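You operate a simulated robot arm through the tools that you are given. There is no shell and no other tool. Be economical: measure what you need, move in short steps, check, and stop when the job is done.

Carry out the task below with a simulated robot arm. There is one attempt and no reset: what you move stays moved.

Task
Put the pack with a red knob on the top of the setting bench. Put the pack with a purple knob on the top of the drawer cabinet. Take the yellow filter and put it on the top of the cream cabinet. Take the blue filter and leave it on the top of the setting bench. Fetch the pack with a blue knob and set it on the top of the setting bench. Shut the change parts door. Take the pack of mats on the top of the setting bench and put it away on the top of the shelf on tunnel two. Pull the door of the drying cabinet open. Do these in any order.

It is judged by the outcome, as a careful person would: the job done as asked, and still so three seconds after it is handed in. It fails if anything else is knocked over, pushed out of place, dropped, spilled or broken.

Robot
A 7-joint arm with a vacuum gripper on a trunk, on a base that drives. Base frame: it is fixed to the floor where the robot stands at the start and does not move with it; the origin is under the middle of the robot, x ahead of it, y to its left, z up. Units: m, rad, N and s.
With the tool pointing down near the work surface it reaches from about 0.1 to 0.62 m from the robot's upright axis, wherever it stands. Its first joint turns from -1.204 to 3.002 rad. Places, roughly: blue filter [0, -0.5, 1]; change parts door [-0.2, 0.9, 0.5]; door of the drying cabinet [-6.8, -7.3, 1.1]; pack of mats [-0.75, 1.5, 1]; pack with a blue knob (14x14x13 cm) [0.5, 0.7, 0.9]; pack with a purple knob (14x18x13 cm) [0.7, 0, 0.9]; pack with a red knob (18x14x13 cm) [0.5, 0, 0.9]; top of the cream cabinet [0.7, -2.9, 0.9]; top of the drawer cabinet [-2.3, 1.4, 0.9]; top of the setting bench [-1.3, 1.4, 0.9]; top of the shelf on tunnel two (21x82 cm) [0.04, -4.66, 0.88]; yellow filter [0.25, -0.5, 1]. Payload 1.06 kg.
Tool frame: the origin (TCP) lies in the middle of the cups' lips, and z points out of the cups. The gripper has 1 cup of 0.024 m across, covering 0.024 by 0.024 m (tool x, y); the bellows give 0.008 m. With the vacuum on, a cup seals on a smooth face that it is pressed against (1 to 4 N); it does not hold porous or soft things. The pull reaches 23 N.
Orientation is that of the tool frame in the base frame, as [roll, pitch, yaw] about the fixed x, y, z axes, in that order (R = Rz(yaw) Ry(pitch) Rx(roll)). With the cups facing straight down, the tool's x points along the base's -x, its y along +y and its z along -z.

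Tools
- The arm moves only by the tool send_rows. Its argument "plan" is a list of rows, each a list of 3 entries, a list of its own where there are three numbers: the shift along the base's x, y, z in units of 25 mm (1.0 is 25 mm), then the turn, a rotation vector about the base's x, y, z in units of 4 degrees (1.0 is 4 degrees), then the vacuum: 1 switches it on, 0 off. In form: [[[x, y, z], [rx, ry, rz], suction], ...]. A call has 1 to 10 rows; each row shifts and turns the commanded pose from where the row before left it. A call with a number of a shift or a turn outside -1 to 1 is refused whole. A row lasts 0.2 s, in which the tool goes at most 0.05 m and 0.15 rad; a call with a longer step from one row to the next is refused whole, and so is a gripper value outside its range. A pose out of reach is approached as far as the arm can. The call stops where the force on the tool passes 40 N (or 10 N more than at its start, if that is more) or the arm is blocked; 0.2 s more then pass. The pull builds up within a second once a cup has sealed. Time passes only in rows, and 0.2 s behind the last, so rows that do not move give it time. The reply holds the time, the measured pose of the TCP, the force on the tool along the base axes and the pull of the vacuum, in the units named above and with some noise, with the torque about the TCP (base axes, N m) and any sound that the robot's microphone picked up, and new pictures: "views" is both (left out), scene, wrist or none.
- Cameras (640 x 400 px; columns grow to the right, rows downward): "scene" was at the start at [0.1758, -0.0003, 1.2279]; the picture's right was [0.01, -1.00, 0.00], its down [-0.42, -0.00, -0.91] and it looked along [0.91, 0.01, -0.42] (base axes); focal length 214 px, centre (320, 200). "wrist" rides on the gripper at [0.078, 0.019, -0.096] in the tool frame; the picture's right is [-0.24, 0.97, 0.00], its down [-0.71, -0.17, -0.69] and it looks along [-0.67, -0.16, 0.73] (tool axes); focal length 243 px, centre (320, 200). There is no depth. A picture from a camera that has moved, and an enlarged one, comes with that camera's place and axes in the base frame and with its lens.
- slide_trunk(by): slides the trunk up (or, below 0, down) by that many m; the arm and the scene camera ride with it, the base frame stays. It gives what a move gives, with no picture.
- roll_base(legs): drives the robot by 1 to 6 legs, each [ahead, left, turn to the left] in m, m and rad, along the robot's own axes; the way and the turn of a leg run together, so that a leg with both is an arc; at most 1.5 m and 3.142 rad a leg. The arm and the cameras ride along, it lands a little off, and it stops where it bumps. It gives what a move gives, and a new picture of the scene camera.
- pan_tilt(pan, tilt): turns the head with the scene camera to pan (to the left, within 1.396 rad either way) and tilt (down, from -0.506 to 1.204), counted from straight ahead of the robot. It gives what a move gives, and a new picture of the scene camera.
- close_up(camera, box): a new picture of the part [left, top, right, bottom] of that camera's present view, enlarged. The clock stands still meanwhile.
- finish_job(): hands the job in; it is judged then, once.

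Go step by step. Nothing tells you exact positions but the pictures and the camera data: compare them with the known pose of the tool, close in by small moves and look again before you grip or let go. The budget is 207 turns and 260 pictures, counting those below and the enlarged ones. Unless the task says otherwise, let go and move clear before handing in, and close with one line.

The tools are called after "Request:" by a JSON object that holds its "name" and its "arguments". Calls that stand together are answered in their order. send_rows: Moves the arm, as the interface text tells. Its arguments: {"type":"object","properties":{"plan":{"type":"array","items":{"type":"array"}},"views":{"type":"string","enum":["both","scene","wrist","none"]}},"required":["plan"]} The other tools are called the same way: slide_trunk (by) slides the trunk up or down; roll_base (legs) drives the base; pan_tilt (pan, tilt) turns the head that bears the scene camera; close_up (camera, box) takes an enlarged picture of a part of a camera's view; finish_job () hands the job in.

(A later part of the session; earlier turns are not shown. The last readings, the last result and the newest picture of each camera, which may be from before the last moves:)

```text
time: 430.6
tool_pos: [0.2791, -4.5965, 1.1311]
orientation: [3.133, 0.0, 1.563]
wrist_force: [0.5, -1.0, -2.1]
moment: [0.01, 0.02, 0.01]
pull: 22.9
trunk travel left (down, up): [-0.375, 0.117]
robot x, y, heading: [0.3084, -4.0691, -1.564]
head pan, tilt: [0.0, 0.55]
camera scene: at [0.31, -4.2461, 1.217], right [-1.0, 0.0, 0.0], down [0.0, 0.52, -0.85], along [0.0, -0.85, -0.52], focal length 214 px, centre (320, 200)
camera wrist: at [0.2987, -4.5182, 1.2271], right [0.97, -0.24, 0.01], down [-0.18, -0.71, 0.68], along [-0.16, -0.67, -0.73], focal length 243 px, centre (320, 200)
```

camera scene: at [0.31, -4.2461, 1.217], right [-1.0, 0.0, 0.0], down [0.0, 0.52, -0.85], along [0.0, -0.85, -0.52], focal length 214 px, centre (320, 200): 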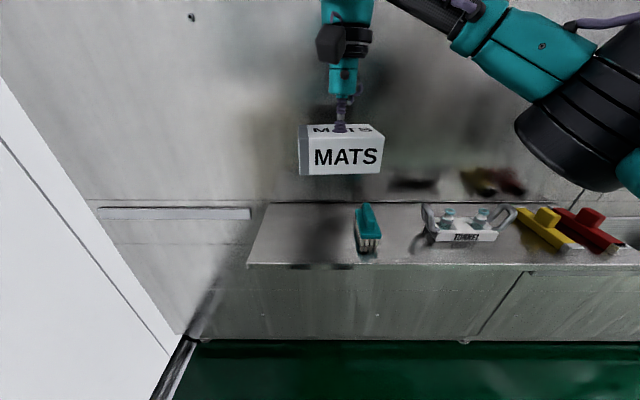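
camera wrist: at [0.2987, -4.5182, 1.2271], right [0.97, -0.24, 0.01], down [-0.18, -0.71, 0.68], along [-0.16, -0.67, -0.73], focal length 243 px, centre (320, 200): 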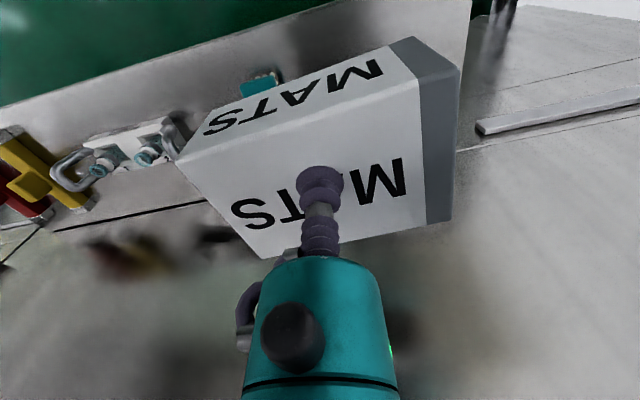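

Free bay spans x 0.235–0.46, y -4.55…-4.78; target (0.345, -4.66). Moving there and down.

Request:
{"name": "send_rows", "arguments": {"plan": [[[0.5, -0.4, -0.4], [0, 0, 0], 1], [[0.5, -0.5, -0.7], [0, 0, 0], 1], [[0.6, -0.5, -0.7], [0, 0, 0], 1], [[0.6, -0.5, -0.7], [0, 0, 0], 1], [[0.4, -0.5, -0.7], [0, 0, 0], 1], [[0, -0.2, -0.7], [0, 0, 0], 1], [[0, 0, 0], [0, 0, 0], 1]]}}

```text
time: 432.2
tool_pos: [0.3422, -4.6618, 1.0306]
orientation: [3.13, 0.002, 1.564]
wrist_force: [0.3, 0.4, -1.9]
moment: [-0.01, 0.01, -0.01]
pull: 22.6
trunk travel left (down, up): [-0.375, 0.117]
robot x, y, heading: [0.3101, -4.072, -1.565]
head pan, tilt: [0.0, 0.55]
camera scene: at [0.31, -4.2459, 1.2171], right [-1.0, 0.0, 0.0], down [0.0, 0.52, -0.85], along [0.0, -0.85, -0.52], focal length 214 px, centre (320, 200)
camera wrist: at [0.3621, -4.583, 1.1267], right [0.97, -0.24, 0.01], down [-0.18, -0.71, 0.68], along [-0.16, -0.67, -0.73], focal length 243 px, centre (320, 200)
```

scene: 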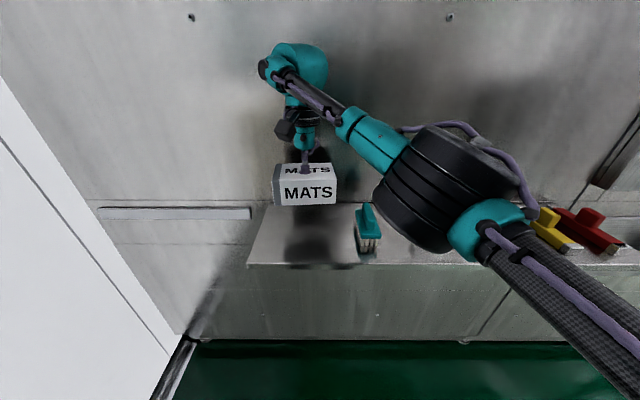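
wrist: 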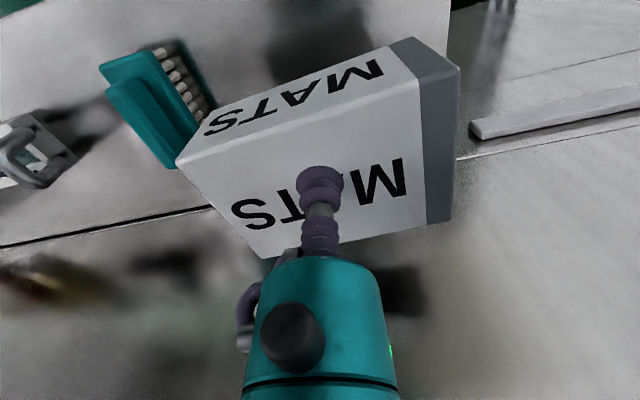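

Request:
{"name": "send_rows", "arguments": {"plan": [[[0, 0, -0.7], [0, 0, 0], 1], [[0, 0, -0.7], [0, 0, 0], 1], [[0, 0, -0.7], [0, 0, 0], 1], [[0, 0, -0.5], [0, 0, 0], 1], [[0, 0, 0], [0, 0, 0], 1]], "views": "scene"}}

Request:
{"name": "send_rows", "arguments": {"plan": [[[0, 0, -0.2], [0, 0, 0], 1], [[0, 0, 0], [0, 0, 0], 1]], "views": "none"}}

```text
time: 433.4
tool_pos: [0.3445, -4.6587, 0.9676]
orientation: [3.132, 0.002, 1.565]
wrist_force: [-0.2, 0.0, -2.0]
moment: [0.07, 0.01, 0.02]
pull: 22.8
trunk travel left (down, up): [-0.375, 0.117]
robot x, y, heading: [0.3099, -4.0752, -1.567]
head pan, tilt: [0.0, 0.55]
camera scene: at [0.31, -4.2459, 1.2171], right [-1.0, 0.0, 0.0], down [0.0, 0.52, -0.85], along [0.0, -0.85, -0.52], focal length 214 px, centre (320, 200)
```

scene: 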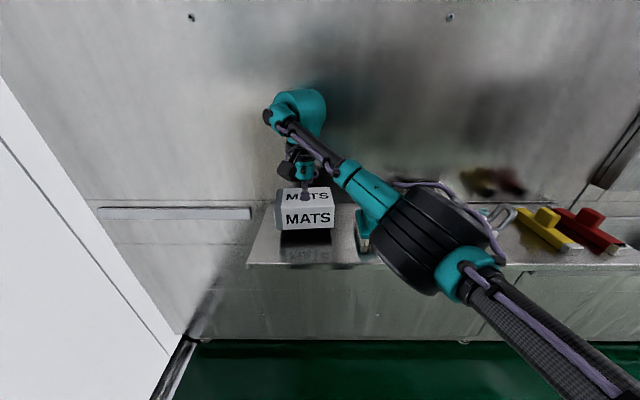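

```text
time: 434.0
tool_pos: [0.3461, -4.6606, 0.9632]
orientation: [3.13, 0.002, 1.564]
wrist_force: [0.1, -0.1, -1.9]
moment: [0.04, -0.02, 0.01]
pull: 22.4
trunk travel left (down, up): [-0.375, 0.117]
robot x, y, heading: [0.3064, -4.0747, -1.569]
head pan, tilt: [0.0, 0.55]
```

Request:
{"name": "send_rows", "arguments": {"plan": [[[0, 0, -0.2], [0, 0, 0], 1], [[0, 0, 0], [0, 0, 0], 1]], "views": "none"}}

Request:
{"name": "send_rows", "arguments": {"plan": [[[0, 0, -0.2], [0, 0, 0], 1], [[0, 0, 0], [0, 0, 0], 1]], "views": "none"}}

Request:
{"name": "close_up", "arguments": {"camera": "scene", "box": [230, 170, 390, 280]}}

```text
time: 434.6
tool_pos: [0.3449, -4.6611, 0.9568]
orientation: [3.132, 0.002, 1.565]
wrist_force: [0.3, 1.0, -1.4]
moment: [0.03, 0.03, -0.02]
pull: 22.6
trunk travel left (down, up): [-0.375, 0.117]
robot x, y, heading: [0.3097, -4.0729, -1.568]
head pan, tilt: [0.0, 0.55]
```

```text
time: 435.2
tool_pos: [0.345, -4.6595, 0.9548]
orientation: [3.131, 0.001, 1.565]
wrist_force: [0.6, -0.6, -1.7]
moment: [0.02, -0.01, -0.03]
pull: 23.2
trunk travel left (down, up): [-0.375, 0.117]
robot x, y, heading: [0.3094, -4.0732, -1.566]
head pan, tilt: [0.0, 0.55]
```

```text
3.64 times, centred on (310, 225) of scene
camera zoom: at [0.31, -4.2459, 1.2171], right [-1.0, 0.0, 0.0], down [0.0, 0.52, -0.85], along [0.0, -0.85, -0.52], focal length 780 px, centre (356, 109)
```

zoom: 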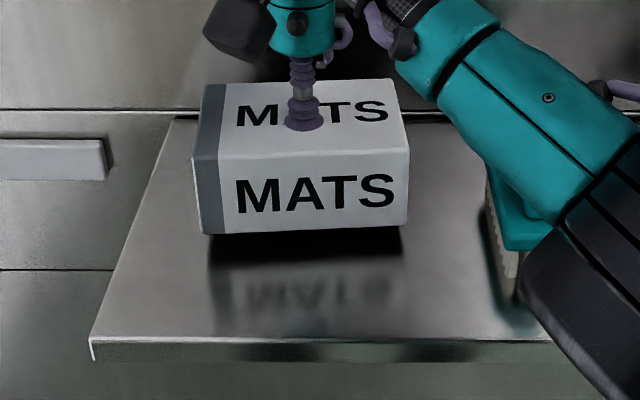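

Request:
{"name": "send_rows", "arguments": {"plan": [[[0, 0, -0.2], [0, 0, 0], 1], [[0, 0, 0], [0, 0, 0], 1]], "views": "none"}}

Request:
{"name": "send_rows", "arguments": {"plan": [[[0, 0, -0.14], [0, 0, 0], 1], [[0, 0, 0], [0, 0, 0], 1]], "views": "none"}}

Request:
{"name": "close_up", "arguments": {"camera": "scene", "box": [230, 170, 390, 280]}}

```text
time: 435.8
tool_pos: [0.3456, -4.6614, 0.9478]
orientation: [3.132, 0.002, 1.565]
wrist_force: [-0.5, 0.1, -2.4]
moment: [0.03, -0.02, -0.01]
pull: 23.4
trunk travel left (down, up): [-0.375, 0.117]
robot x, y, heading: [0.3112, -4.0733, -1.565]
head pan, tilt: [0.0, 0.55]
```

```text
time: 436.4
tool_pos: [0.3448, -4.6609, 0.944]
orientation: [3.13, 0.002, 1.562]
wrist_force: [0.5, 0.4, -2.0]
moment: [0.04, 0.02, 0.0]
pull: 23.0
trunk travel left (down, up): [-0.375, 0.117]
robot x, y, heading: [0.3092, -4.0751, -1.563]
head pan, tilt: [0.0, 0.55]
```

```text
3.64 times, centred on (310, 225) of scene
camera zoom: at [0.31, -4.2459, 1.217], right [-1.0, 0.0, 0.0], down [0.0, 0.52, -0.85], along [0.0, -0.85, -0.52], focal length 780 px, centre (356, 109)
```

zoom: 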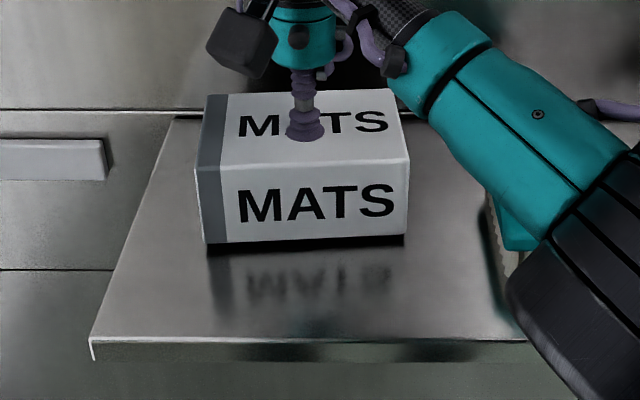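

Request:
{"name": "send_rows", "arguments": {"plan": [[[0, 0, -0.12], [0, 0, 0], 1], [[0, 0, 0], [0, 0, 0], 1]], "views": "none"}}

Request:
{"name": "send_rows", "arguments": {"plan": [[[0, 0, -0.12], [0, 0, 0], 1], [[0, 0, 0], [0, 0, 0], 1]], "views": "none"}}

```text
time: 437.0
tool_pos: [0.3437, -4.6613, 0.9419]
orientation: [3.131, 0.001, 1.563]
wrist_force: [0.3, 0.2, -3.1]
moment: [0.01, 0.0, 0.02]
pull: 22.5
trunk travel left (down, up): [-0.375, 0.117]
robot x, y, heading: [0.3052, -4.0732, -1.566]
head pan, tilt: [0.0, 0.55]
```

```text
time: 437.6
tool_pos: [0.3445, -4.6605, 0.9406]
orientation: [3.132, 0.007, 1.564]
wrist_force: [0.6, -2.8, 9.4]
moment: [0.0, 0.08, 0.04]
pull: 23.2
trunk travel left (down, up): [-0.375, 0.117]
robot x, y, heading: [0.3076, -4.0725, -1.566]
head pan, tilt: [0.0, 0.55]
```

Contact. Release and rise.

Request:
{"name": "send_rows", "arguments": {"plan": [[[0, 0, 0.06], [0, 0, 0], 1], [[0, 0, 0], [0, 0, 0], 0], [[0, 0, 0], [0, 0, 0], 0], [[0, 0, 0], [0, 0, 0], 0], [[0, 0, 0], [0, 0, 0], 0], [[0, 0, 0.3], [0, 0, 0], 0], [[0, 0, 0.6], [0, 0, 0], 0], [[0, 0, 1], [0, 0, 0], 0], [[0, 0, 1], [0, 0, 0], 0], [[0, 0, 1], [0, 0, 0], 0]], "views": "scene"}}

```text
time: 439.8
tool_pos: [0.3448, -4.6585, 1.0382]
orientation: [3.132, 0.003, 1.566]
wrist_force: [0.1, -0.2, 0.1]
moment: [0.01, 0.03, 0.01]
pull: 0.1
trunk travel left (down, up): [-0.375, 0.117]
robot x, y, heading: [0.3085, -4.0732, -1.566]
head pan, tilt: [0.0, 0.55]
camera scene: at [0.3101, -4.2456, 1.2171], right [-1.0, 0.0, 0.0], down [0.0, 0.52, -0.85], along [0.0, -0.85, -0.52], focal length 214 px, centre (320, 200)
```

scene: 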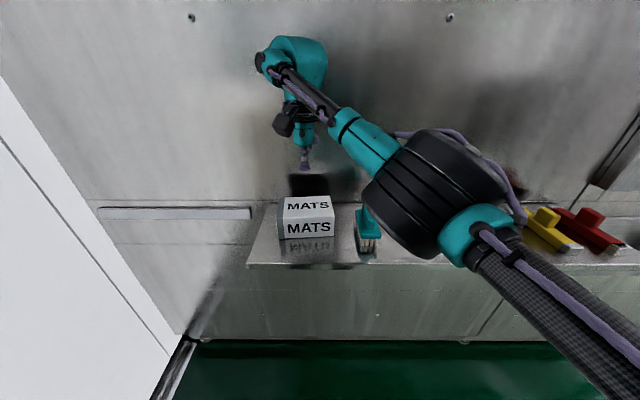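

Mats are on the shelf. I'll retract and have a look at the cream cabinet top before going for the yellow filter.

Request:
{"name": "send_rows", "arguments": {"plan": [[[0, 0.5, 1], [0, 0, 0], 0], [[0, 0.9, 1], [0, 0, 0], 0], [[-0.3, 0.9, 1], [0, 0, 0], 0], [[-0.4, 0.9, 1], [0, 0, 0], 0], [[-0.4, 0.9, 1], [0, 0, 0], 0], [[-0.4, 0.9, 1], [0, 0, 0], 0], [[-0.4, 0.9, 0.5], [0, 0, 0], 0]], "views": "none"}}

Request:
{"name": "roll_base", "arguments": {"legs": [[-0.2, -0.5, 0], [0, 0, 2.0]]}}

Request:
{"name": "pan_tilt", "arguments": {"pan": 0.2, "tilt": 0.4}}

```text
time: 441.4
tool_pos: [0.2946, -4.5127, 1.1969]
orientation: [3.132, 0.001, 1.562]
wrist_force: [0.6, -0.2, 0.2]
moment: [0.03, 0.0, 0.0]
pull: 0.0
trunk travel left (down, up): [-0.375, 0.117]
robot x, y, heading: [0.3108, -4.0736, -1.571]
head pan, tilt: [0.0, 0.55]
```

```text
time: 451.1
tool_pos: [0.2185, -3.6971, 1.1966]
orientation: [3.133, 0.002, -2.717]
wrist_force: [-0.1, 0.6, 0.2]
moment: [0.03, 0.0, 0.01]
pull: 0.1
trunk travel left (down, up): [-0.375, 0.117]
robot x, y, heading: [-0.1852, -3.8758, 0.437]
head pan, tilt: [0.0, 0.55]
camera scene: at [-0.03, -3.799, 1.2171], right [0.42, -0.91, 0.0], down [-0.47, -0.22, -0.85], along [0.77, 0.36, -0.52], focal length 214 px, centre (320, 200)
```

scene: 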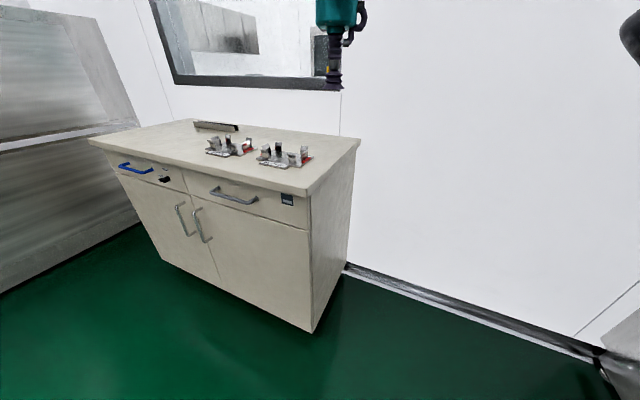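

```text
time: 451.8
tool_pos: [0.2183, -3.6988, 1.1967]
orientation: [3.131, 0.002, -2.718]
wrist_force: [0.4, -0.5, 0.1]
moment: [0.0, 0.03, 0.01]
pull: 0.0
trunk travel left (down, up): [-0.375, 0.117]
robot x, y, heading: [-0.1908, -3.8703, 0.436]
head pan, tilt: [0.201, 0.4]
camera scene: at [-0.0369, -3.7819, 1.2307], right [0.59, -0.8, 0.0], down [-0.31, -0.23, -0.92], along [0.74, 0.55, -0.39], focal length 214 px, centre (320, 200)
```

scene: 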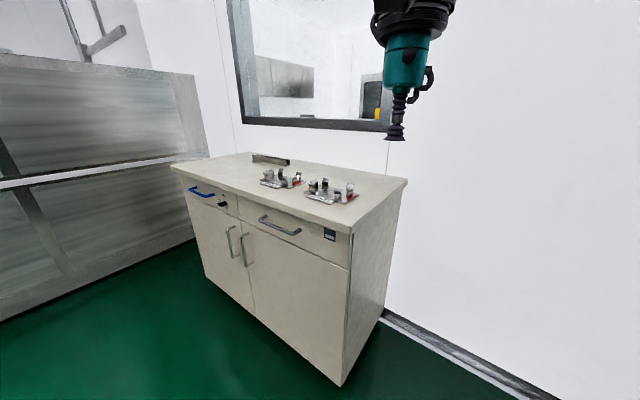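

Cream cabinet has free space around (0.62, -2.6). It's shorter to do the drying cabinet first, so I'll head west out of the aisle and look for it.

Request:
{"name": "roll_base", "arguments": {"legs": [[0, 0, 2.705], [1.4, 0.35, 0], [1.4, 0, 0], [1.4, 0, 0], [0.8, 0.6, 0.5]]}}

```text
time: 484.0
tool_pos: [-5.2442, -5.4839, 1.1971]
orientation: [3.13, 0.005, 0.629]
wrist_force: [0.2, -0.6, 0.7]
moment: [0.06, 0.01, 0.02]
pull: 0.0
trunk travel left (down, up): [-0.375, 0.117]
robot x, y, heading: [-4.8784, -5.2341, -2.499]
head pan, tilt: [0.201, 0.4]
stopped in leg 5: the robot was blocked; the commanded pose is now the measured one
camera scene: at [-5.0098, -5.3511, 1.2308], right [-0.75, 0.67, 0.0], down [0.26, 0.29, -0.92], along [-0.61, -0.69, -0.39], focal length 214 px, centre (320, 200)
```

scene: 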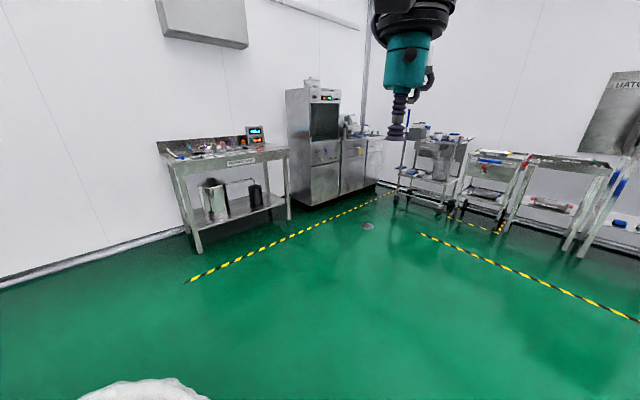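

The robot got blocked in the last leg, probably by the white tub. I'll look to the left before moving away.

Request:
{"name": "pan_tilt", "arguments": {"pan": 1.0, "tilt": 0.8}}

```text
time: 485.1
tool_pos: [-5.2433, -5.4839, 1.1973]
orientation: [3.131, 0.002, 0.63]
wrist_force: [0.4, 0.2, 0.4]
moment: [0.0, 0.04, 0.0]
pull: 0.1
trunk travel left (down, up): [-0.375, 0.117]
robot x, y, heading: [-4.8826, -5.2285, -2.498]
head pan, tilt: [1.0, 0.799]
camera scene: at [-4.9425, -5.3624, 1.1957], right [-1.0, -0.07, 0.0], down [-0.05, 0.71, -0.7], along [0.05, -0.7, -0.72], focal length 214 px, centre (320, 200)
```

scene: 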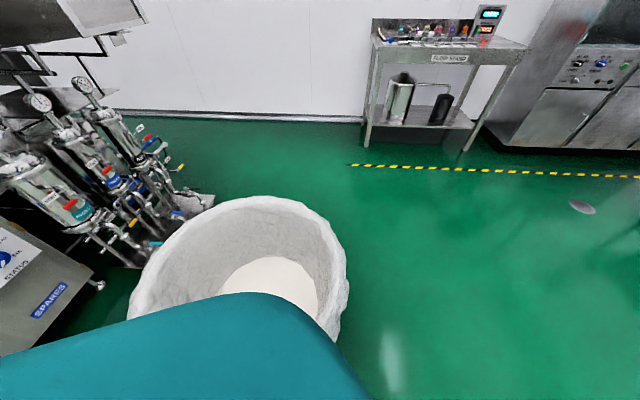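

The tub hasn't moved (same position as seen earlier). I'll slide away from it to the right and zoom at the tall cabinet straight ahead, likely the drying cabinet.

Request:
{"name": "roll_base", "arguments": {"legs": [[0, -0.55, 0], [1.0, 0, 0.1]]}}

Request:
{"name": "pan_tilt", "arguments": {"pan": 0.2, "tilt": 0.2}}

```text
time: 488.3
tool_pos: [-5.4231, -5.2439, 1.1963]
orientation: [3.131, 0.005, 0.631]
wrist_force: [0.0, 0.1, 0.4]
moment: [0.0, 0.0, 0.01]
pull: 0.0
trunk travel left (down, up): [-0.375, 0.117]
robot x, y, heading: [-5.0623, -4.9919, -2.501]
head pan, tilt: [1.0, 0.799]
stopped in leg 1: the robot was blocked; the commanded pose is now the measured one
camera scene: at [-5.1214, -5.1234, 1.1957], right [-1.0, -0.07, 0.0], down [-0.05, 0.72, -0.7], along [0.05, -0.7, -0.72], focal length 214 px, centre (320, 200)
```

scene: 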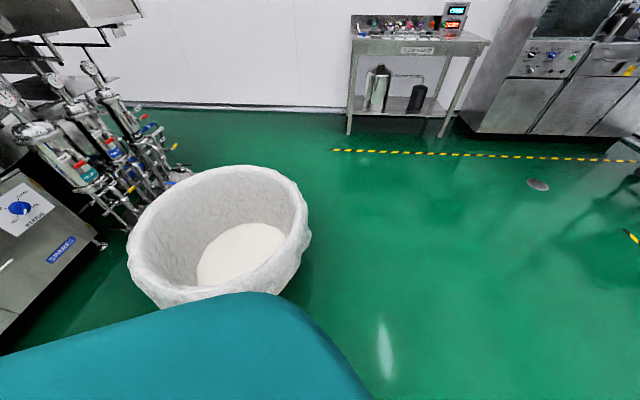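

```text
time: 489.4
tool_pos: [-5.4236, -5.2445, 1.1978]
orientation: [3.131, 0.003, 0.632]
wrist_force: [0.3, -0.1, 0.5]
moment: [-0.03, 0.0, -0.02]
pull: 0.1
trunk travel left (down, up): [-0.375, 0.117]
robot x, y, heading: [-5.06, -4.991, -2.498]
head pan, tilt: [0.201, 0.201]
camera scene: at [-5.1892, -5.1122, 1.2493], right [-0.75, 0.66, 0.0], down [0.13, 0.15, -0.98], along [-0.65, -0.73, -0.2], focal length 214 px, centre (320, 200)
```

scene: 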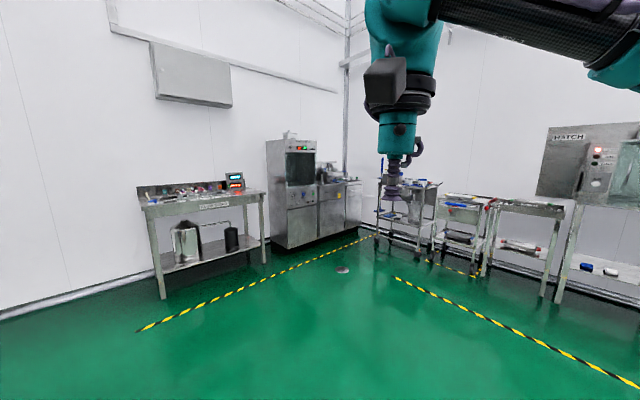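

Blocked on the right by the blue water can, it seems. I'll go straight forward out of the gap, then check it.

Request:
{"name": "roll_base", "arguments": {"legs": [[0.9, 0, 0], [0, 0, 2.0]]}}

Request:
{"name": "pan_tilt", "arguments": {"pan": 0.9, "tilt": 0.5}}

```text
time: 498.9
tool_pos: [-5.3871, -5.747, 1.1971]
orientation: [3.133, 0.003, 2.655]
wrist_force: [-0.7, 0.1, -0.4]
moment: [0.0, -0.01, -0.01]
pull: 0.1
trunk travel left (down, up): [-0.375, 0.117]
robot x, y, heading: [-5.7763, -5.5338, -0.481]
head pan, tilt: [0.201, 0.201]
camera scene: at [-5.6085, -5.5957, 1.2493], right [-0.27, -0.96, 0.0], down [-0.19, 0.05, -0.98], along [0.94, -0.27, -0.2], focal length 214 px, centre (320, 200)
```

scene: 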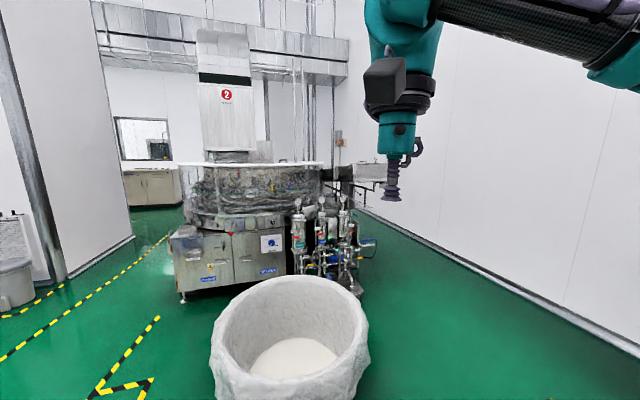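

```text
time: 500.0
tool_pos: [-5.3878, -5.7463, 1.1984]
orientation: [3.132, 0.004, 2.656]
wrist_force: [-0.5, 0.5, 0.3]
moment: [0.01, 0.01, 0.0]
pull: 0.0
trunk travel left (down, up): [-0.375, 0.117]
robot x, y, heading: [-5.7723, -5.5321, -0.475]
head pan, tilt: [0.901, 0.499]
camera scene: at [-5.6153, -5.5329, 1.2217], right [0.41, -0.91, 0.0], down [-0.44, -0.2, -0.88], along [0.8, 0.36, -0.48], focal length 214 px, centre (320, 200)
```

scene: 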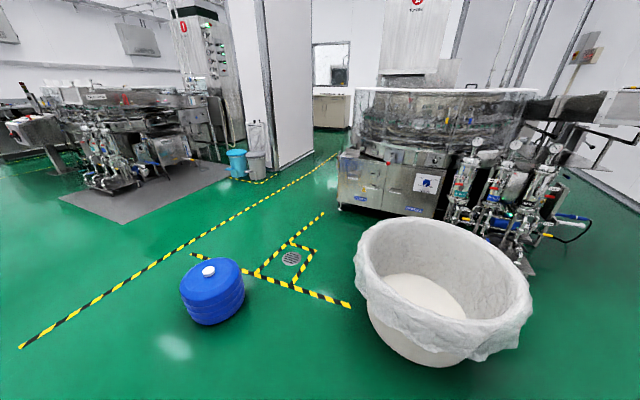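

Water can and tub are upright at their places. Now drive in front of the tall cabinet at about (-6.9, -7.4), facing it.

Request:
{"name": "roll_base", "arguments": {"legs": [[0, 0, -1.095], [0, -1.05, 0], [0.7, 0, 0]]}}

Request:
{"name": "pan_tilt", "arguments": {"pan": 0.0, "tilt": 0.25}}

```text
time: 515.6
tool_pos: [-6.8347, -6.6583, 1.1979]
orientation: [3.131, 0.004, 1.555]
wrist_force: [-0.1, 0.1, 0.1]
moment: [0.03, 0.0, 0.03]
pull: 0.0
trunk travel left (down, up): [-0.375, 0.117]
robot x, y, heading: [-6.8164, -6.2175, -1.576]
head pan, tilt: [0.901, 0.499]
camera scene: at [-6.7475, -6.3585, 1.2216], right [-0.62, -0.78, 0.0], down [-0.37, 0.3, -0.88], along [0.69, -0.55, -0.48], focal length 214 px, centre (320, 200)
```

scene: 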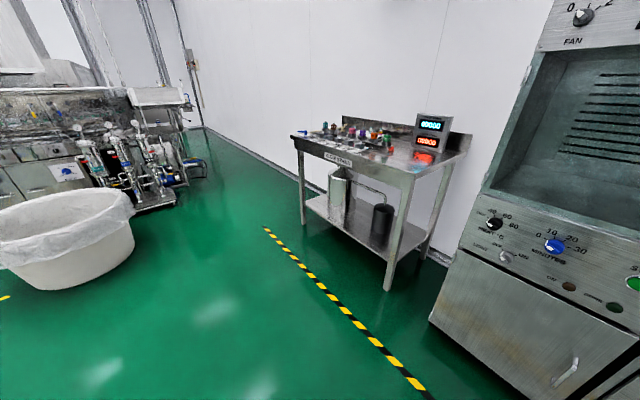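

```text
time: 516.9
tool_pos: [-6.8344, -6.6579, 1.1967]
orientation: [3.131, 0.003, 1.555]
wrist_force: [0.4, 0.5, -0.2]
moment: [-0.02, 0.01, 0.01]
pull: 0.0
trunk travel left (down, up): [-0.375, 0.117]
robot x, y, heading: [-6.8163, -6.2152, -1.577]
head pan, tilt: [0.0, 0.25]
camera scene: at [-6.8188, -6.3949, 1.2448], right [-1.0, 0.0, 0.0], down [0.0, 0.25, -0.97], along [0.0, -0.97, -0.25], focal length 214 px, centre (320, 200)
```

scene: 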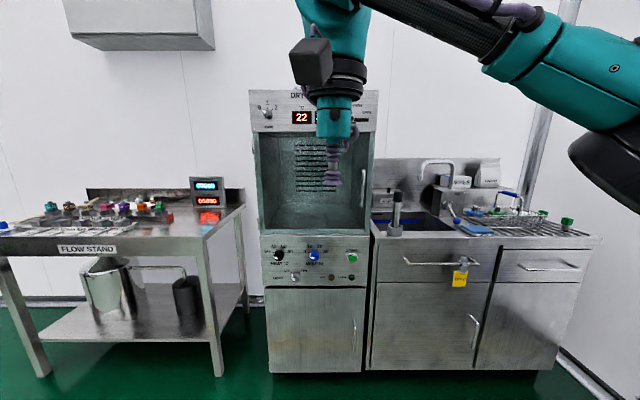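

This is the drying cabinet; its glass door (z≈0.84–1.30) has a handle on the right, hinge on the left. Let me look closer.

Request:
{"name": "close_up", "arguments": {"camera": "scene", "box": [230, 80, 406, 190]}}

Request:
{"name": "close_up", "arguments": {"camera": "scene", "box": [230, 140, 406, 250]}}

```text
3.64 times, centred on (318, 135) of scene
camera zoom: at [-6.8188, -6.3949, 1.2448], right [-1.0, 0.0, 0.0], down [0.0, 0.25, -0.97], along [0.0, -0.97, -0.25], focal length 780 px, centre (327, 436)
```

zoom: 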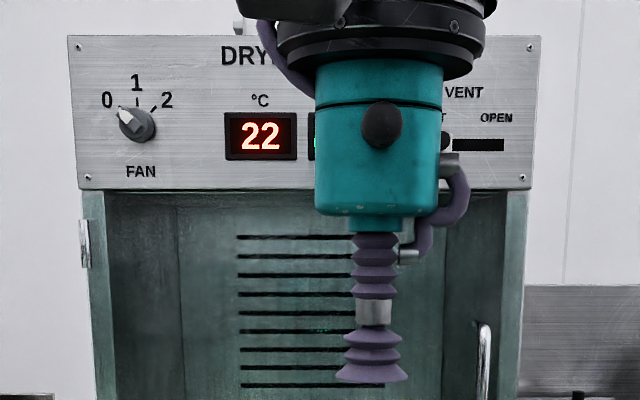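

```text
3.64 times, centred on (318, 195) of scene
camera zoom: at [-6.8188, -6.3949, 1.2448], right [-1.0, 0.0, 0.0], down [0.0, 0.25, -0.97], along [0.0, -0.97, -0.25], focal length 780 px, centre (327, 218)
```

zoom: 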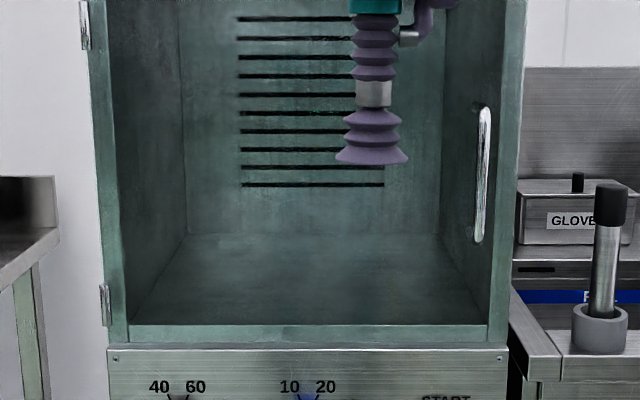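

I'll suck onto the glass left of the handle, about (-6.95, -7.3, 1.06). First extend and pitch the tool forward, as for the other door.

Request:
{"name": "send_rows", "arguments": {"plan": [[[-0.1, -1, 0], [0, 0, 0], 0], [[-0.2, -1, 0], [0, 0, 0], 0], [[-0.3, -1, 0], [0, 0, 0], 0], [[-0.3, -1, 0], [0, 0, 0], 0], [[-0.2, -1, -0.2], [0, 0, 0], 0], [[0, -0.9, -0.3], [0, 0, 0], 0], [[0, 0, 0], [-1, 0, 0], 0], [[0, 0, 0], [-1, 0, 0], 0]], "views": "none"}}

Request:
{"name": "send_rows", "arguments": {"plan": [[[0, 0, 0], [-1, 0, 0], 0], [[0, 0, 0], [-1, 0, 0], 0], [[0, 0, 0], [-1, 0, 0], 0], [[0, 0, -0.2], [-1, 0, 0], 0], [[0, 0, -0.2], [-1, 0, 0], 0], [[0, 0, -0.4], [-1, 0, 0], 0], [[0, 0, -0.4], [-1, 0, 0], 0], [[0, 0, -0.4], [-1, 0, 0], 0], [[0, 0, -0.4], [-1, 0, 0], 0], [[0, 0, -0.4], [-1, 0, 0], 0]], "views": "none"}}

Request:
{"name": "send_rows", "arguments": {"plan": [[[-0.2, 0, -0.6], [-1, 0, 0], 0], [[-0.2, 0, -0.6], [-1, 0, 0], 0], [[-0.2, 0, -0.6], [-1, 0, 0], 0], [[-0.2, 0, -0.6], [-1, 0, 0], 0], [[-0.2, 0, -0.6], [-1, 0, 0], 0], [[-0.2, 0, -0.6], [-1, 0, 0], 0], [[-0.2, 0, -0.6], [-1, 0, 0], 0], [[0, 0, -0.6], [-1, 0, 0], 0], [[0, 0, 0], [-1, 0, 0], 0], [[0, 0, 0], [-1, 0, 0], 0]], "views": "both"}}

```text
time: 518.6
tool_pos: [-6.859, -6.7664, 1.1981]
orientation: [3.129, 0.144, 1.555]
wrist_force: [0.3, -0.5, 0.4]
moment: [0.02, 0.03, 0.02]
pull: 0.1
out of reach, approached as far as the arm can: row 5, 6
trunk travel left (down, up): [-0.375, 0.117]
robot x, y, heading: [-6.8215, -6.2189, -1.576]
head pan, tilt: [0.0, 0.25]
```

```text
time: 520.9
tool_pos: [-6.8582, -6.7665, 1.1372]
orientation: [3.114, 0.842, 1.547]
wrist_force: [-0.1, 0.3, 0.0]
moment: [0.01, 0.0, -0.04]
pull: 0.1
trunk travel left (down, up): [-0.375, 0.117]
robot x, y, heading: [-6.8191, -6.2171, -1.577]
head pan, tilt: [0.0, 0.25]
```

```text
time: 523.0
tool_pos: [-6.8936, -6.7649, 1.0181]
orientation: [2.683, 1.538, 1.123]
wrist_force: [0.4, 0.9, 0.4]
moment: [0.01, -0.01, 0.01]
pull: 0.0
trunk travel left (down, up): [-0.375, 0.117]
robot x, y, heading: [-6.8204, -6.2219, -1.579]
head pan, tilt: [0.0, 0.25]
camera scene: at [-6.8189, -6.3948, 1.2448], right [-1.0, 0.0, 0.0], down [0.0, 0.25, -0.97], along [0.0, -0.97, -0.25], focal length 214 px, centre (320, 200)
camera wrist: at [-6.8732, -6.6664, 0.9426], right [0.97, 0.0, 0.25], down [-0.19, 0.66, 0.73], along [-0.16, -0.75, 0.64], focal length 243 px, centre (320, 200)
```

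scene: 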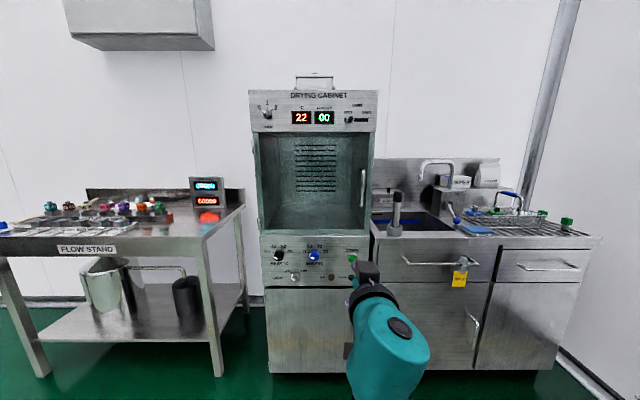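
wrist: 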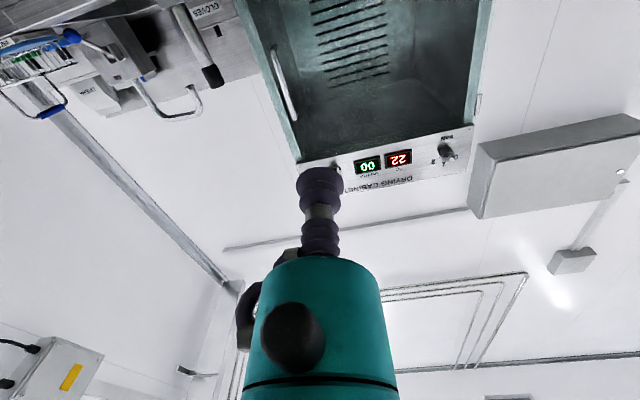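

Tool is horizontal. Drive closer and raise to handle height.

Request:
{"name": "slide_trunk", "arguments": {"by": 0.045}}

Request:
{"name": "roll_base", "arguments": {"legs": [[0.38, -0.055, 0]]}}

Request:
{"name": "close_up", "arguments": {"camera": "wrist", "box": [0, 0, 640, 400]}}

```text
time: 523.9
tool_pos: [-6.8953, -6.7659, 1.0624]
orientation: [2.736, 1.535, 1.175]
wrist_force: [0.2, 0.7, 0.6]
moment: [-0.01, 0.02, 0.01]
pull: 0.0
trunk travel left (down, up): [-0.42, 0.072]
robot x, y, heading: [-6.8174, -6.2166, -1.571]
head pan, tilt: [0.0, 0.25]
```

```text
time: 526.3
tool_pos: [-6.9526, -7.1385, 1.0619]
orientation: [2.696, 1.535, 1.131]
wrist_force: [0.5, 1.1, -0.5]
moment: [-0.01, 0.02, 0.0]
pull: 0.1
trunk travel left (down, up): [-0.42, 0.072]
robot x, y, heading: [-6.878, -6.5911, -1.576]
head pan, tilt: [0.0, 0.25]
camera scene: at [-6.877, -6.7492, 1.2958], right [-1.0, 0.01, 0.0], down [0.0, 0.25, -0.97], along [-0.01, -0.97, -0.25], focal length 214 px, centre (320, 200)
```

scene: 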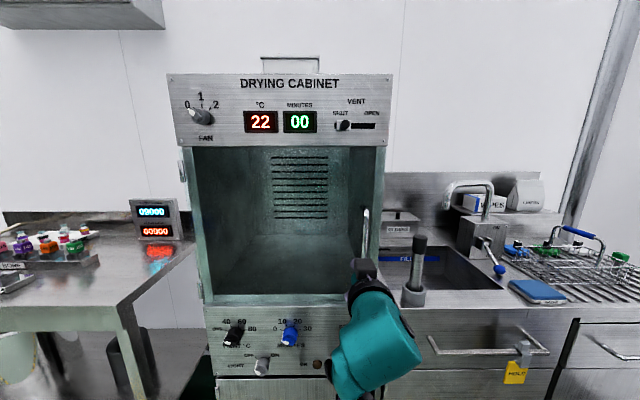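

```text
1.00 times, centred on (320, 200) of wrist (not enlarged: the box is as wide or as high as the picture)
camera zoom: at [-6.9338, -7.0401, 0.9871], right [0.97, 0.0, 0.25], down [-0.19, 0.66, 0.73], along [-0.17, -0.75, 0.64], focal length 243 px, centre (320, 200)
```

zoom: 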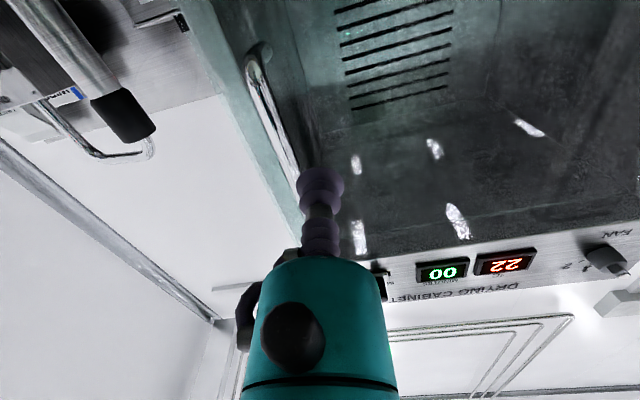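

Handle is at x≈-7.0, door plane near y≈-7.31. Advancing toward the glass with a small shift away from the handle.

Request:
{"name": "send_rows", "arguments": {"plan": [[[0.3, -1, 0], [0, 0, 0], 0], [[0.3, -1, 0], [0, 0, 0], 0], [[0, -1, 0], [0, 0, 0], 0], [[0, -1, 0], [0, 0, 0], 0], [[0, -0.6, 0], [0, 0, 0], 0], [[0, -0.4, 0], [0, 0, 0], 1], [[0, -0.3, 0], [0, 0, 0], 1], [[0, -0.3, 0], [0, 0, 0], 1], [[0, 0, 0], [0, 0, 0], 1]], "views": "wrist"}}

```text
time: 527.6
tool_pos: [-6.9403, -7.253, 1.0604]
orientation: [2.726, 1.533, 1.161]
wrist_force: [-1.0, 18.5, -2.1]
moment: [-0.18, -0.07, 0.03]
pull: 22.9
trunk travel left (down, up): [-0.42, 0.072]
robot x, y, heading: [-6.8752, -6.5921, -1.577]
head pan, tilt: [0.0, 0.25]
stopped in row 6: the force on the tool passed its limit at 46 N (the readings are from after the stop); the commanded pose is now the measured one
camera wrist: at [-6.9194, -7.1549, 0.986], right [0.97, 0.0, 0.25], down [-0.18, 0.66, 0.73], along [-0.17, -0.75, 0.64], focal length 243 px, centre (320, 200)
```

wrist: 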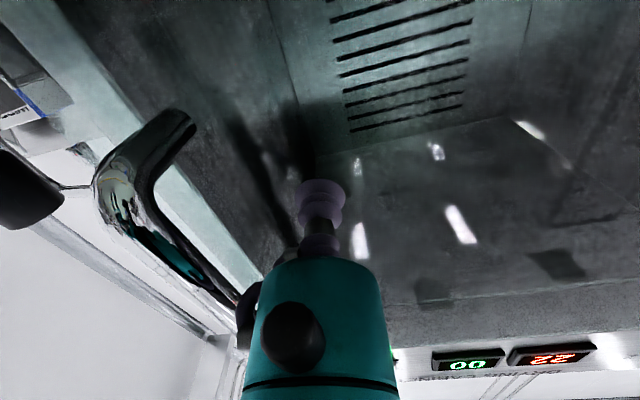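

Sealed on the glass with 23 N (door plane y≈-7.245). Now pulling along the door's arc about the left hinge.

Request:
{"name": "send_rows", "arguments": {"plan": [[[0, 0.25, 0], [0, 0, 0], 1], [[0, 0.25, 0], [0, 0, 0], 1], [[0.03, 0.8, 0], [0, 0, -0.8], 1], [[0.09, 0.9, 0], [0, 0, -0.875], 1], [[0.14, 0.93, 0], [0, 0, -0.875], 1], [[0.2, 0.92, 0], [0, 0, -0.875], 1], [[0.26, 0.9, 0], [0, 0, -0.875], 1]], "views": "scene"}}

```text
time: 529.2
tool_pos: [-6.9226, -7.1328, 1.0584]
orientation: [2.727, 1.531, 0.86]
wrist_force: [-5.9, 2.3, 6.7]
moment: [0.06, 0.07, 0.08]
pull: 23.0
trunk travel left (down, up): [-0.42, 0.072]
robot x, y, heading: [-6.8758, -6.5894, -1.579]
head pan, tilt: [0.0, 0.25]
camera scene: at [-6.8778, -6.7477, 1.2959], right [-1.0, 0.01, 0.0], down [0.0, 0.25, -0.97], along [-0.01, -0.97, -0.25], focal length 214 px, centre (320, 200)
```

scene: 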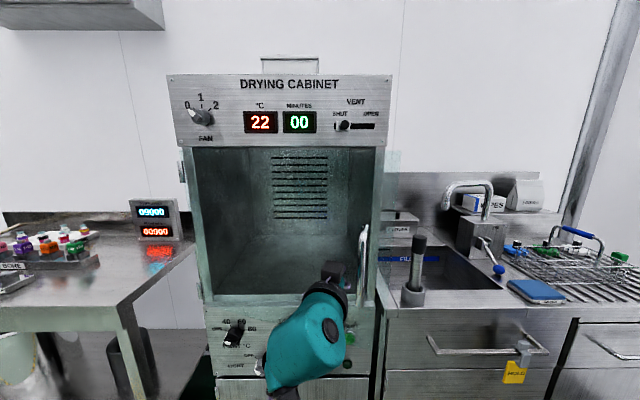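

The door is following and still sealed. I'll continue by rotating the whole robot about the hinge in small arcs.

Request:
{"name": "roll_base", "arguments": {"legs": [[-0.049, 0.098, -0.15]]}}

```text
time: 530.7
tool_pos: [-6.898, -7.081, 1.0574]
orientation: [2.767, 1.532, 0.756]
wrist_force: [-3.0, 1.5, -3.0]
moment: [0.08, 0.16, 0.07]
pull: 22.6
trunk travel left (down, up): [-0.42, 0.072]
robot x, y, heading: [-6.7798, -6.5474, -1.726]
head pan, tilt: [0.0, 0.25]
camera scene: at [-6.7988, -6.7059, 1.2958], right [-0.99, 0.15, 0.0], down [0.04, 0.24, -0.97], along [-0.15, -0.96, -0.25], focal length 214 px, centre (320, 200)
```

scene: 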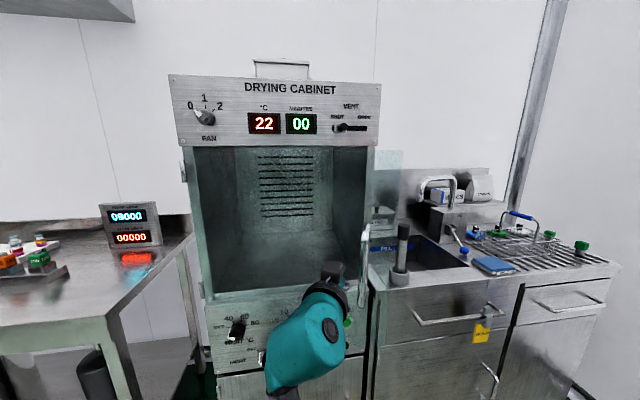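

Request:
{"name": "roll_base", "arguments": {"legs": [[-0.049, 0.098, -0.15], [-0.049, 0.098, -0.15]]}}

```text
time: 533.4
tool_pos: [-6.8348, -6.9875, 1.0579]
orientation: [2.791, 1.534, 0.487]
wrist_force: [0.2, -0.5, -0.8]
moment: [0.07, 0.12, -0.08]
pull: 22.7
trunk travel left (down, up): [-0.42, 0.072]
robot x, y, heading: [-6.5653, -6.5138, -2.016]
head pan, tilt: [0.0, 0.25]
camera scene: at [-6.6317, -6.6572, 1.2958], right [-0.9, 0.43, 0.0], down [0.11, 0.22, -0.97], along [-0.42, -0.87, -0.25], focal length 214 px, centre (320, 200)
```

scene: 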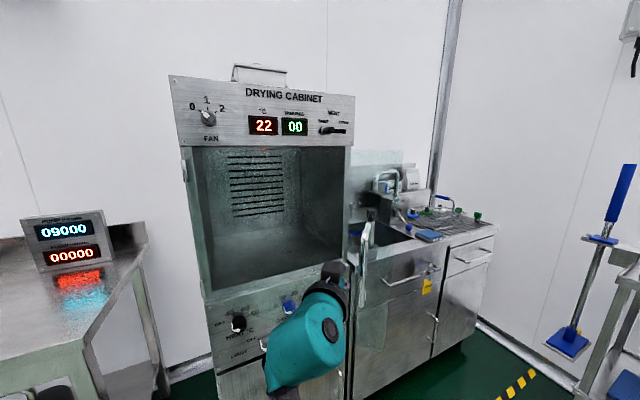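

Door at about 42° and still attached. Two more arcs.

Request:
{"name": "roll_base", "arguments": {"legs": [[-0.049, 0.098, -0.15], [-0.049, 0.098, -0.15]]}}

```text
time: 536.0
tool_pos: [-6.742, -6.9186, 1.0567]
orientation: [2.779, 1.532, 0.183]
wrist_force: [-1.9, 2.6, 0.5]
moment: [0.14, 0.07, 0.03]
pull: 22.6
trunk travel left (down, up): [-0.42, 0.072]
robot x, y, heading: [-6.3458, -6.546, -2.312]
head pan, tilt: [0.0, 0.25]
camera scene: at [-6.4508, -6.6616, 1.2959], right [-0.74, 0.68, 0.0], down [0.17, 0.18, -0.97], along [-0.65, -0.71, -0.25], focal length 214 px, centre (320, 200)
```

scene: 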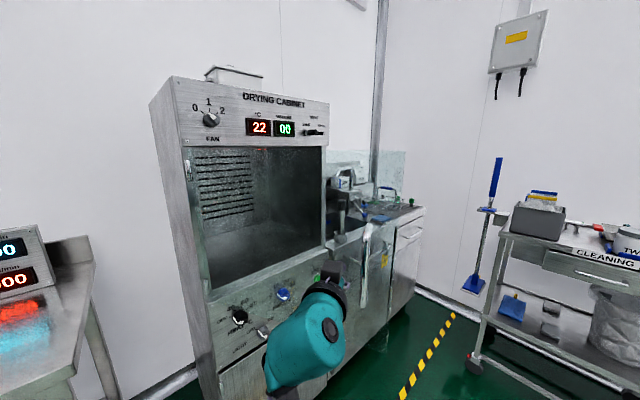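

About 60° open. Two more arcs to ~77°.

Request:
{"name": "roll_base", "arguments": {"legs": [[-0.049, 0.098, -0.15], [-0.049, 0.098, -0.15]]}}

```text
time: 538.7
tool_pos: [-6.634, -6.8794, 1.0584]
orientation: [2.82, 1.535, -0.077]
wrist_force: [1.6, -8.6, 1.6]
moment: [0.06, -0.02, -0.15]
pull: 23.4
trunk travel left (down, up): [-0.42, 0.072]
robot x, y, heading: [-6.1441, -6.6346, -2.606]
head pan, tilt: [0.0, 0.25]
camera scene: at [-6.2801, -6.7184, 1.2958], right [-0.51, 0.86, 0.0], down [0.21, 0.13, -0.97], along [-0.84, -0.49, -0.25], focal length 214 px, centre (320, 200)
```

scene: 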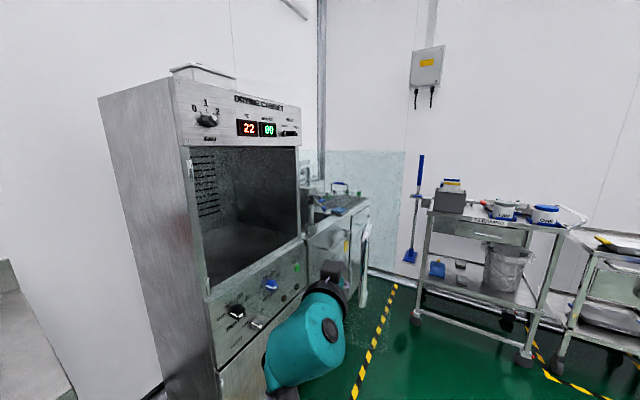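

Door is ~78° open. Releasing the glass, then backing straight off it.

Request:
{"name": "send_rows", "arguments": {"plan": [[[0, 0, 0], [0, 0, 0], 0], [[0, 0, 0], [0, 0, 0], 0], [[0, 0, 0], [0, 0, 0], 0], [[0, 0, 0], [0, 0, 0], 0], [[0, 0, 0], [0, 0, 0], 0], [[0.3, 0.06, 0], [0, 0, 0], 0]], "views": "none"}}

Request:
{"name": "roll_base", "arguments": {"legs": [[-0.24, 0.08, 0]]}}

```text
time: 540.1
tool_pos: [-6.6258, -6.8763, 1.0581]
orientation: [2.792, 1.533, -0.103]
wrist_force: [-0.5, 0.6, -0.2]
moment: [0.02, 0.03, 0.01]
pull: 0.0
trunk travel left (down, up): [-0.42, 0.072]
robot x, y, heading: [-6.1454, -6.6381, -2.615]
head pan, tilt: [0.0, 0.25]
```

```text
time: 541.9
tool_pos: [-6.3814, -6.8306, 1.0587]
orientation: [2.792, 1.535, -0.09]
wrist_force: [-0.1, 0.5, 0.3]
moment: [0.01, -0.02, -0.01]
pull: 0.1
trunk travel left (down, up): [-0.42, 0.072]
robot x, y, heading: [-5.9055, -6.5829, -2.597]
head pan, tilt: [0.0, 0.25]
camera scene: at [-6.0375, -6.666, 1.2959], right [-0.52, 0.86, 0.0], down [0.21, 0.13, -0.97], along [-0.83, -0.5, -0.25], focal length 214 px, centre (320, 200)
```

scene: 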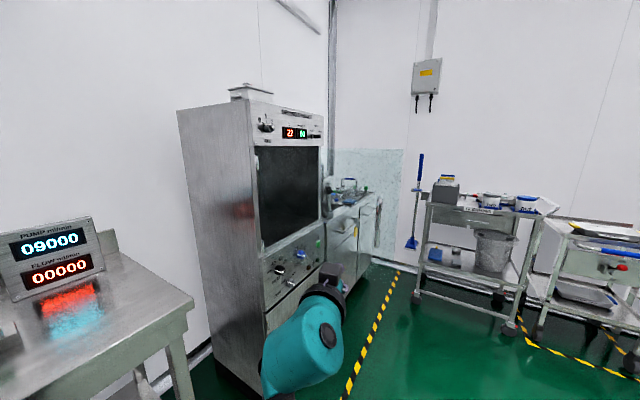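

Door remains open. Now bring the tool back to pointing down by reversing the motion.

Request:
{"name": "send_rows", "arguments": {"plan": [[[0, 0, 0], [0.208, -0.978, 0], 0], [[0, 0, 0], [0.208, -0.978, 0], 0], [[0, 0, 0.6], [0.208, -0.978, 0], 0], [[0, 0, 0.6], [0.208, -0.978, 0], 0], [[0, 0, 0.6], [0.208, -0.978, 0], 0], [[0, 0, 0.6], [0.208, -0.978, 0], 0], [[0, 0, 0.6], [0.208, -0.978, 0], 0], [[0, 0, 0.6], [0.208, -0.978, 0], 0], [[0, 0, 0.6], [0.208, -0.978, 0], 0], [[0, 0, 0.6], [0.208, -0.978, 0], 0]], "views": "none"}}

Request:
{"name": "send_rows", "arguments": {"plan": [[[0, 0, 0.4], [0.208, -0.978, 0], 0], [[0, 0, 0.4], [0.208, -0.978, 0], 0], [[0, 0, 0.4], [0.208, -0.978, 0], 0], [[0, 0, 0.4], [0.208, -0.978, 0], 0], [[0, 0, 0.4], [0.208, -0.978, 0], 0], [[0, 0, 0.2], [0.208, -0.978, 0], 0], [[0, 0, 0.2], [0.208, -0.978, 0], 0], [[0, 0, 0], [0.208, -0.978, 0], 0], [[0, 0, 0], [0.208, -0.978, 0], 0], [[0, 0, 0], [0.208, -0.978, 0], 0]], "views": "scene"}}

```text
time: 544.1
tool_pos: [-6.3993, -6.8378, 1.169]
orientation: [3.076, 0.837, 0.193]
wrist_force: [-0.6, -0.1, 0.5]
moment: [0.0, -0.03, 0.0]
pull: 0.1
out of reach, approached as far as the arm can: row 10
trunk travel left (down, up): [-0.42, 0.072]
robot x, y, heading: [-5.9012, -6.5864, -2.595]
head pan, tilt: [0.0, 0.25]
```

```text
time: 546.3
tool_pos: [-6.4338, -6.8594, 1.2244]
orientation: [3.071, 0.283, 0.213]
wrist_force: [-0.7, 0.3, -0.2]
moment: [-0.02, -0.04, -0.03]
pull: 0.1
out of reach, approached as far as the arm can: row 1, 2, 3, 4, 8, 9, 10
trunk travel left (down, up): [-0.42, 0.072]
robot x, y, heading: [-5.905, -6.5816, -2.597]
head pan, tilt: [0.0, 0.25]
camera scene: at [-6.038, -6.6661, 1.2958], right [-0.52, 0.86, 0.0], down [0.21, 0.13, -0.97], along [-0.83, -0.5, -0.25], focal length 214 px, centre (320, 200)
```

scene: 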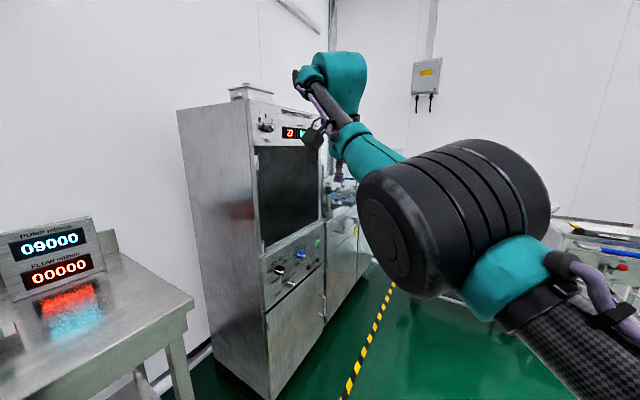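

Request:
{"name": "send_rows", "arguments": {"plan": [[[0.4, 0.2, -0.5], [0.16, -0.78, 0.6], 0], [[0.4, 0.2, -0.5], [0.16, -0.78, 0.6], 0], [[0.4, 0.2, -0.5], [0.16, -0.78, 0.6], 0], [[0.4, 0.2, -0.2], [0.16, -0.78, 0.6], 0], [[0.3, 0.2, 0], [0.16, -0.78, 0.6], 0], [[0.3, 0.2, 0], [0, 0, 0.9], 0], [[0.3, 0.2, 0], [0, 0, 0.9], 0]], "views": "none"}}

```text
time: 547.9
tool_pos: [-6.4044, -6.834, 1.1871]
orientation: [3.072, -0.022, 0.461]
wrist_force: [1.2, 0.5, 1.0]
moment: [0.0, -0.01, -0.05]
pull: 0.1
out of reach, approached as far as the arm can: row 1, 2, 3, 4, 5, 6, 7
trunk travel left (down, up): [-0.42, 0.072]
robot x, y, heading: [-5.9064, -6.5852, -2.592]
head pan, tilt: [0.0, 0.25]
```

Request:
{"name": "send_rows", "arguments": {"plan": [[[0.8, 0.4, 0], [0.38, 0.36, 0.6], 0], [[0.8, 0.4, 0], [0.38, 0.36, 0.6], 0], [[0.8, 0.4, 0], [0, 0, 0], 0], [[0.6, 0.3, 0], [0, 0, 0], 0], [[0, 0, 0], [0, 0, 0], 0]], "views": "none"}}

Request:
{"name": "slide_trunk", "arguments": {"by": -0.045}}

```text
time: 549.1
tool_pos: [-6.4038, -6.8342, 1.1878]
orientation: [3.073, -0.025, 0.459]
wrist_force: [-0.3, 0.0, 0.9]
moment: [-0.02, 0.0, 0.03]
pull: 0.0
out of reach, approached as far as the arm can: row 1, 2, 3, 4
trunk travel left (down, up): [-0.42, 0.072]
robot x, y, heading: [-5.9035, -6.5851, -2.591]
head pan, tilt: [0.0, 0.25]
```

```text
time: 550.0
tool_pos: [-6.418, -6.8407, 1.0968]
orientation: [3.078, -0.106, 0.459]
wrist_force: [0.4, 0.5, -0.2]
moment: [-0.03, 0.01, 0.0]
pull: 0.0
trunk travel left (down, up): [-0.375, 0.117]
robot x, y, heading: [-5.9052, -6.5857, -2.595]
head pan, tilt: [0.0, 0.25]
```

The arm didn't respond; let me see its posture.

Request:
{"name": "send_rows", "arguments": {"plan": [[[0, 0, -0.5], [0, 0, 0], 0], [[0, 0, -0.5], [0, 0, 0], 0]], "views": "both"}}

```text
time: 550.6
tool_pos: [-6.4171, -6.8419, 1.0972]
orientation: [3.079, -0.107, 0.459]
wrist_force: [0.0, 0.0, -0.4]
moment: [0.04, -0.02, -0.03]
pull: 0.1
out of reach, approached as far as the arm can: row 1, 2
trunk travel left (down, up): [-0.375, 0.117]
robot x, y, heading: [-5.9042, -6.5836, -2.597]
head pan, tilt: [0.0, 0.25]
camera scene: at [-6.0541, -6.676, 1.2448], right [-0.52, 0.86, 0.0], down [0.21, 0.13, -0.97], along [-0.83, -0.5, -0.25], focal length 214 px, centre (320, 200)
camera wrist: at [-6.3501, -6.8234, 1.2023], right [0.21, -0.98, 0.04], down [-0.79, -0.15, 0.59], along [-0.57, -0.16, -0.8], focal length 243 px, centre (320, 200)
```

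scene: 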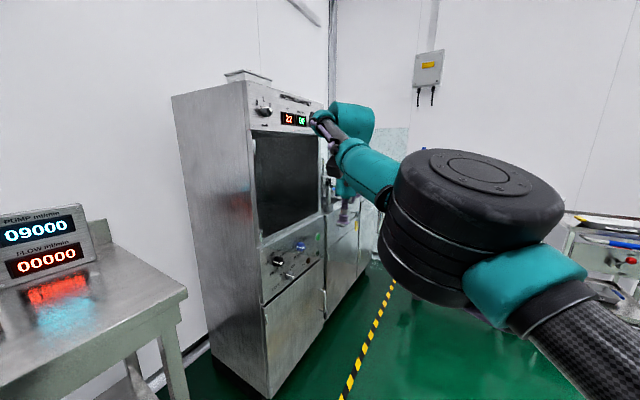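
wrist: 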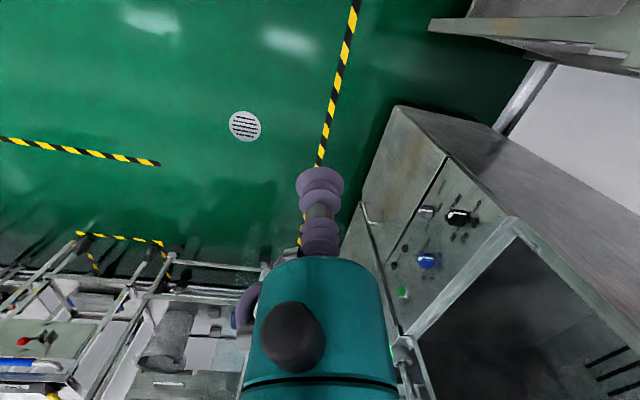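

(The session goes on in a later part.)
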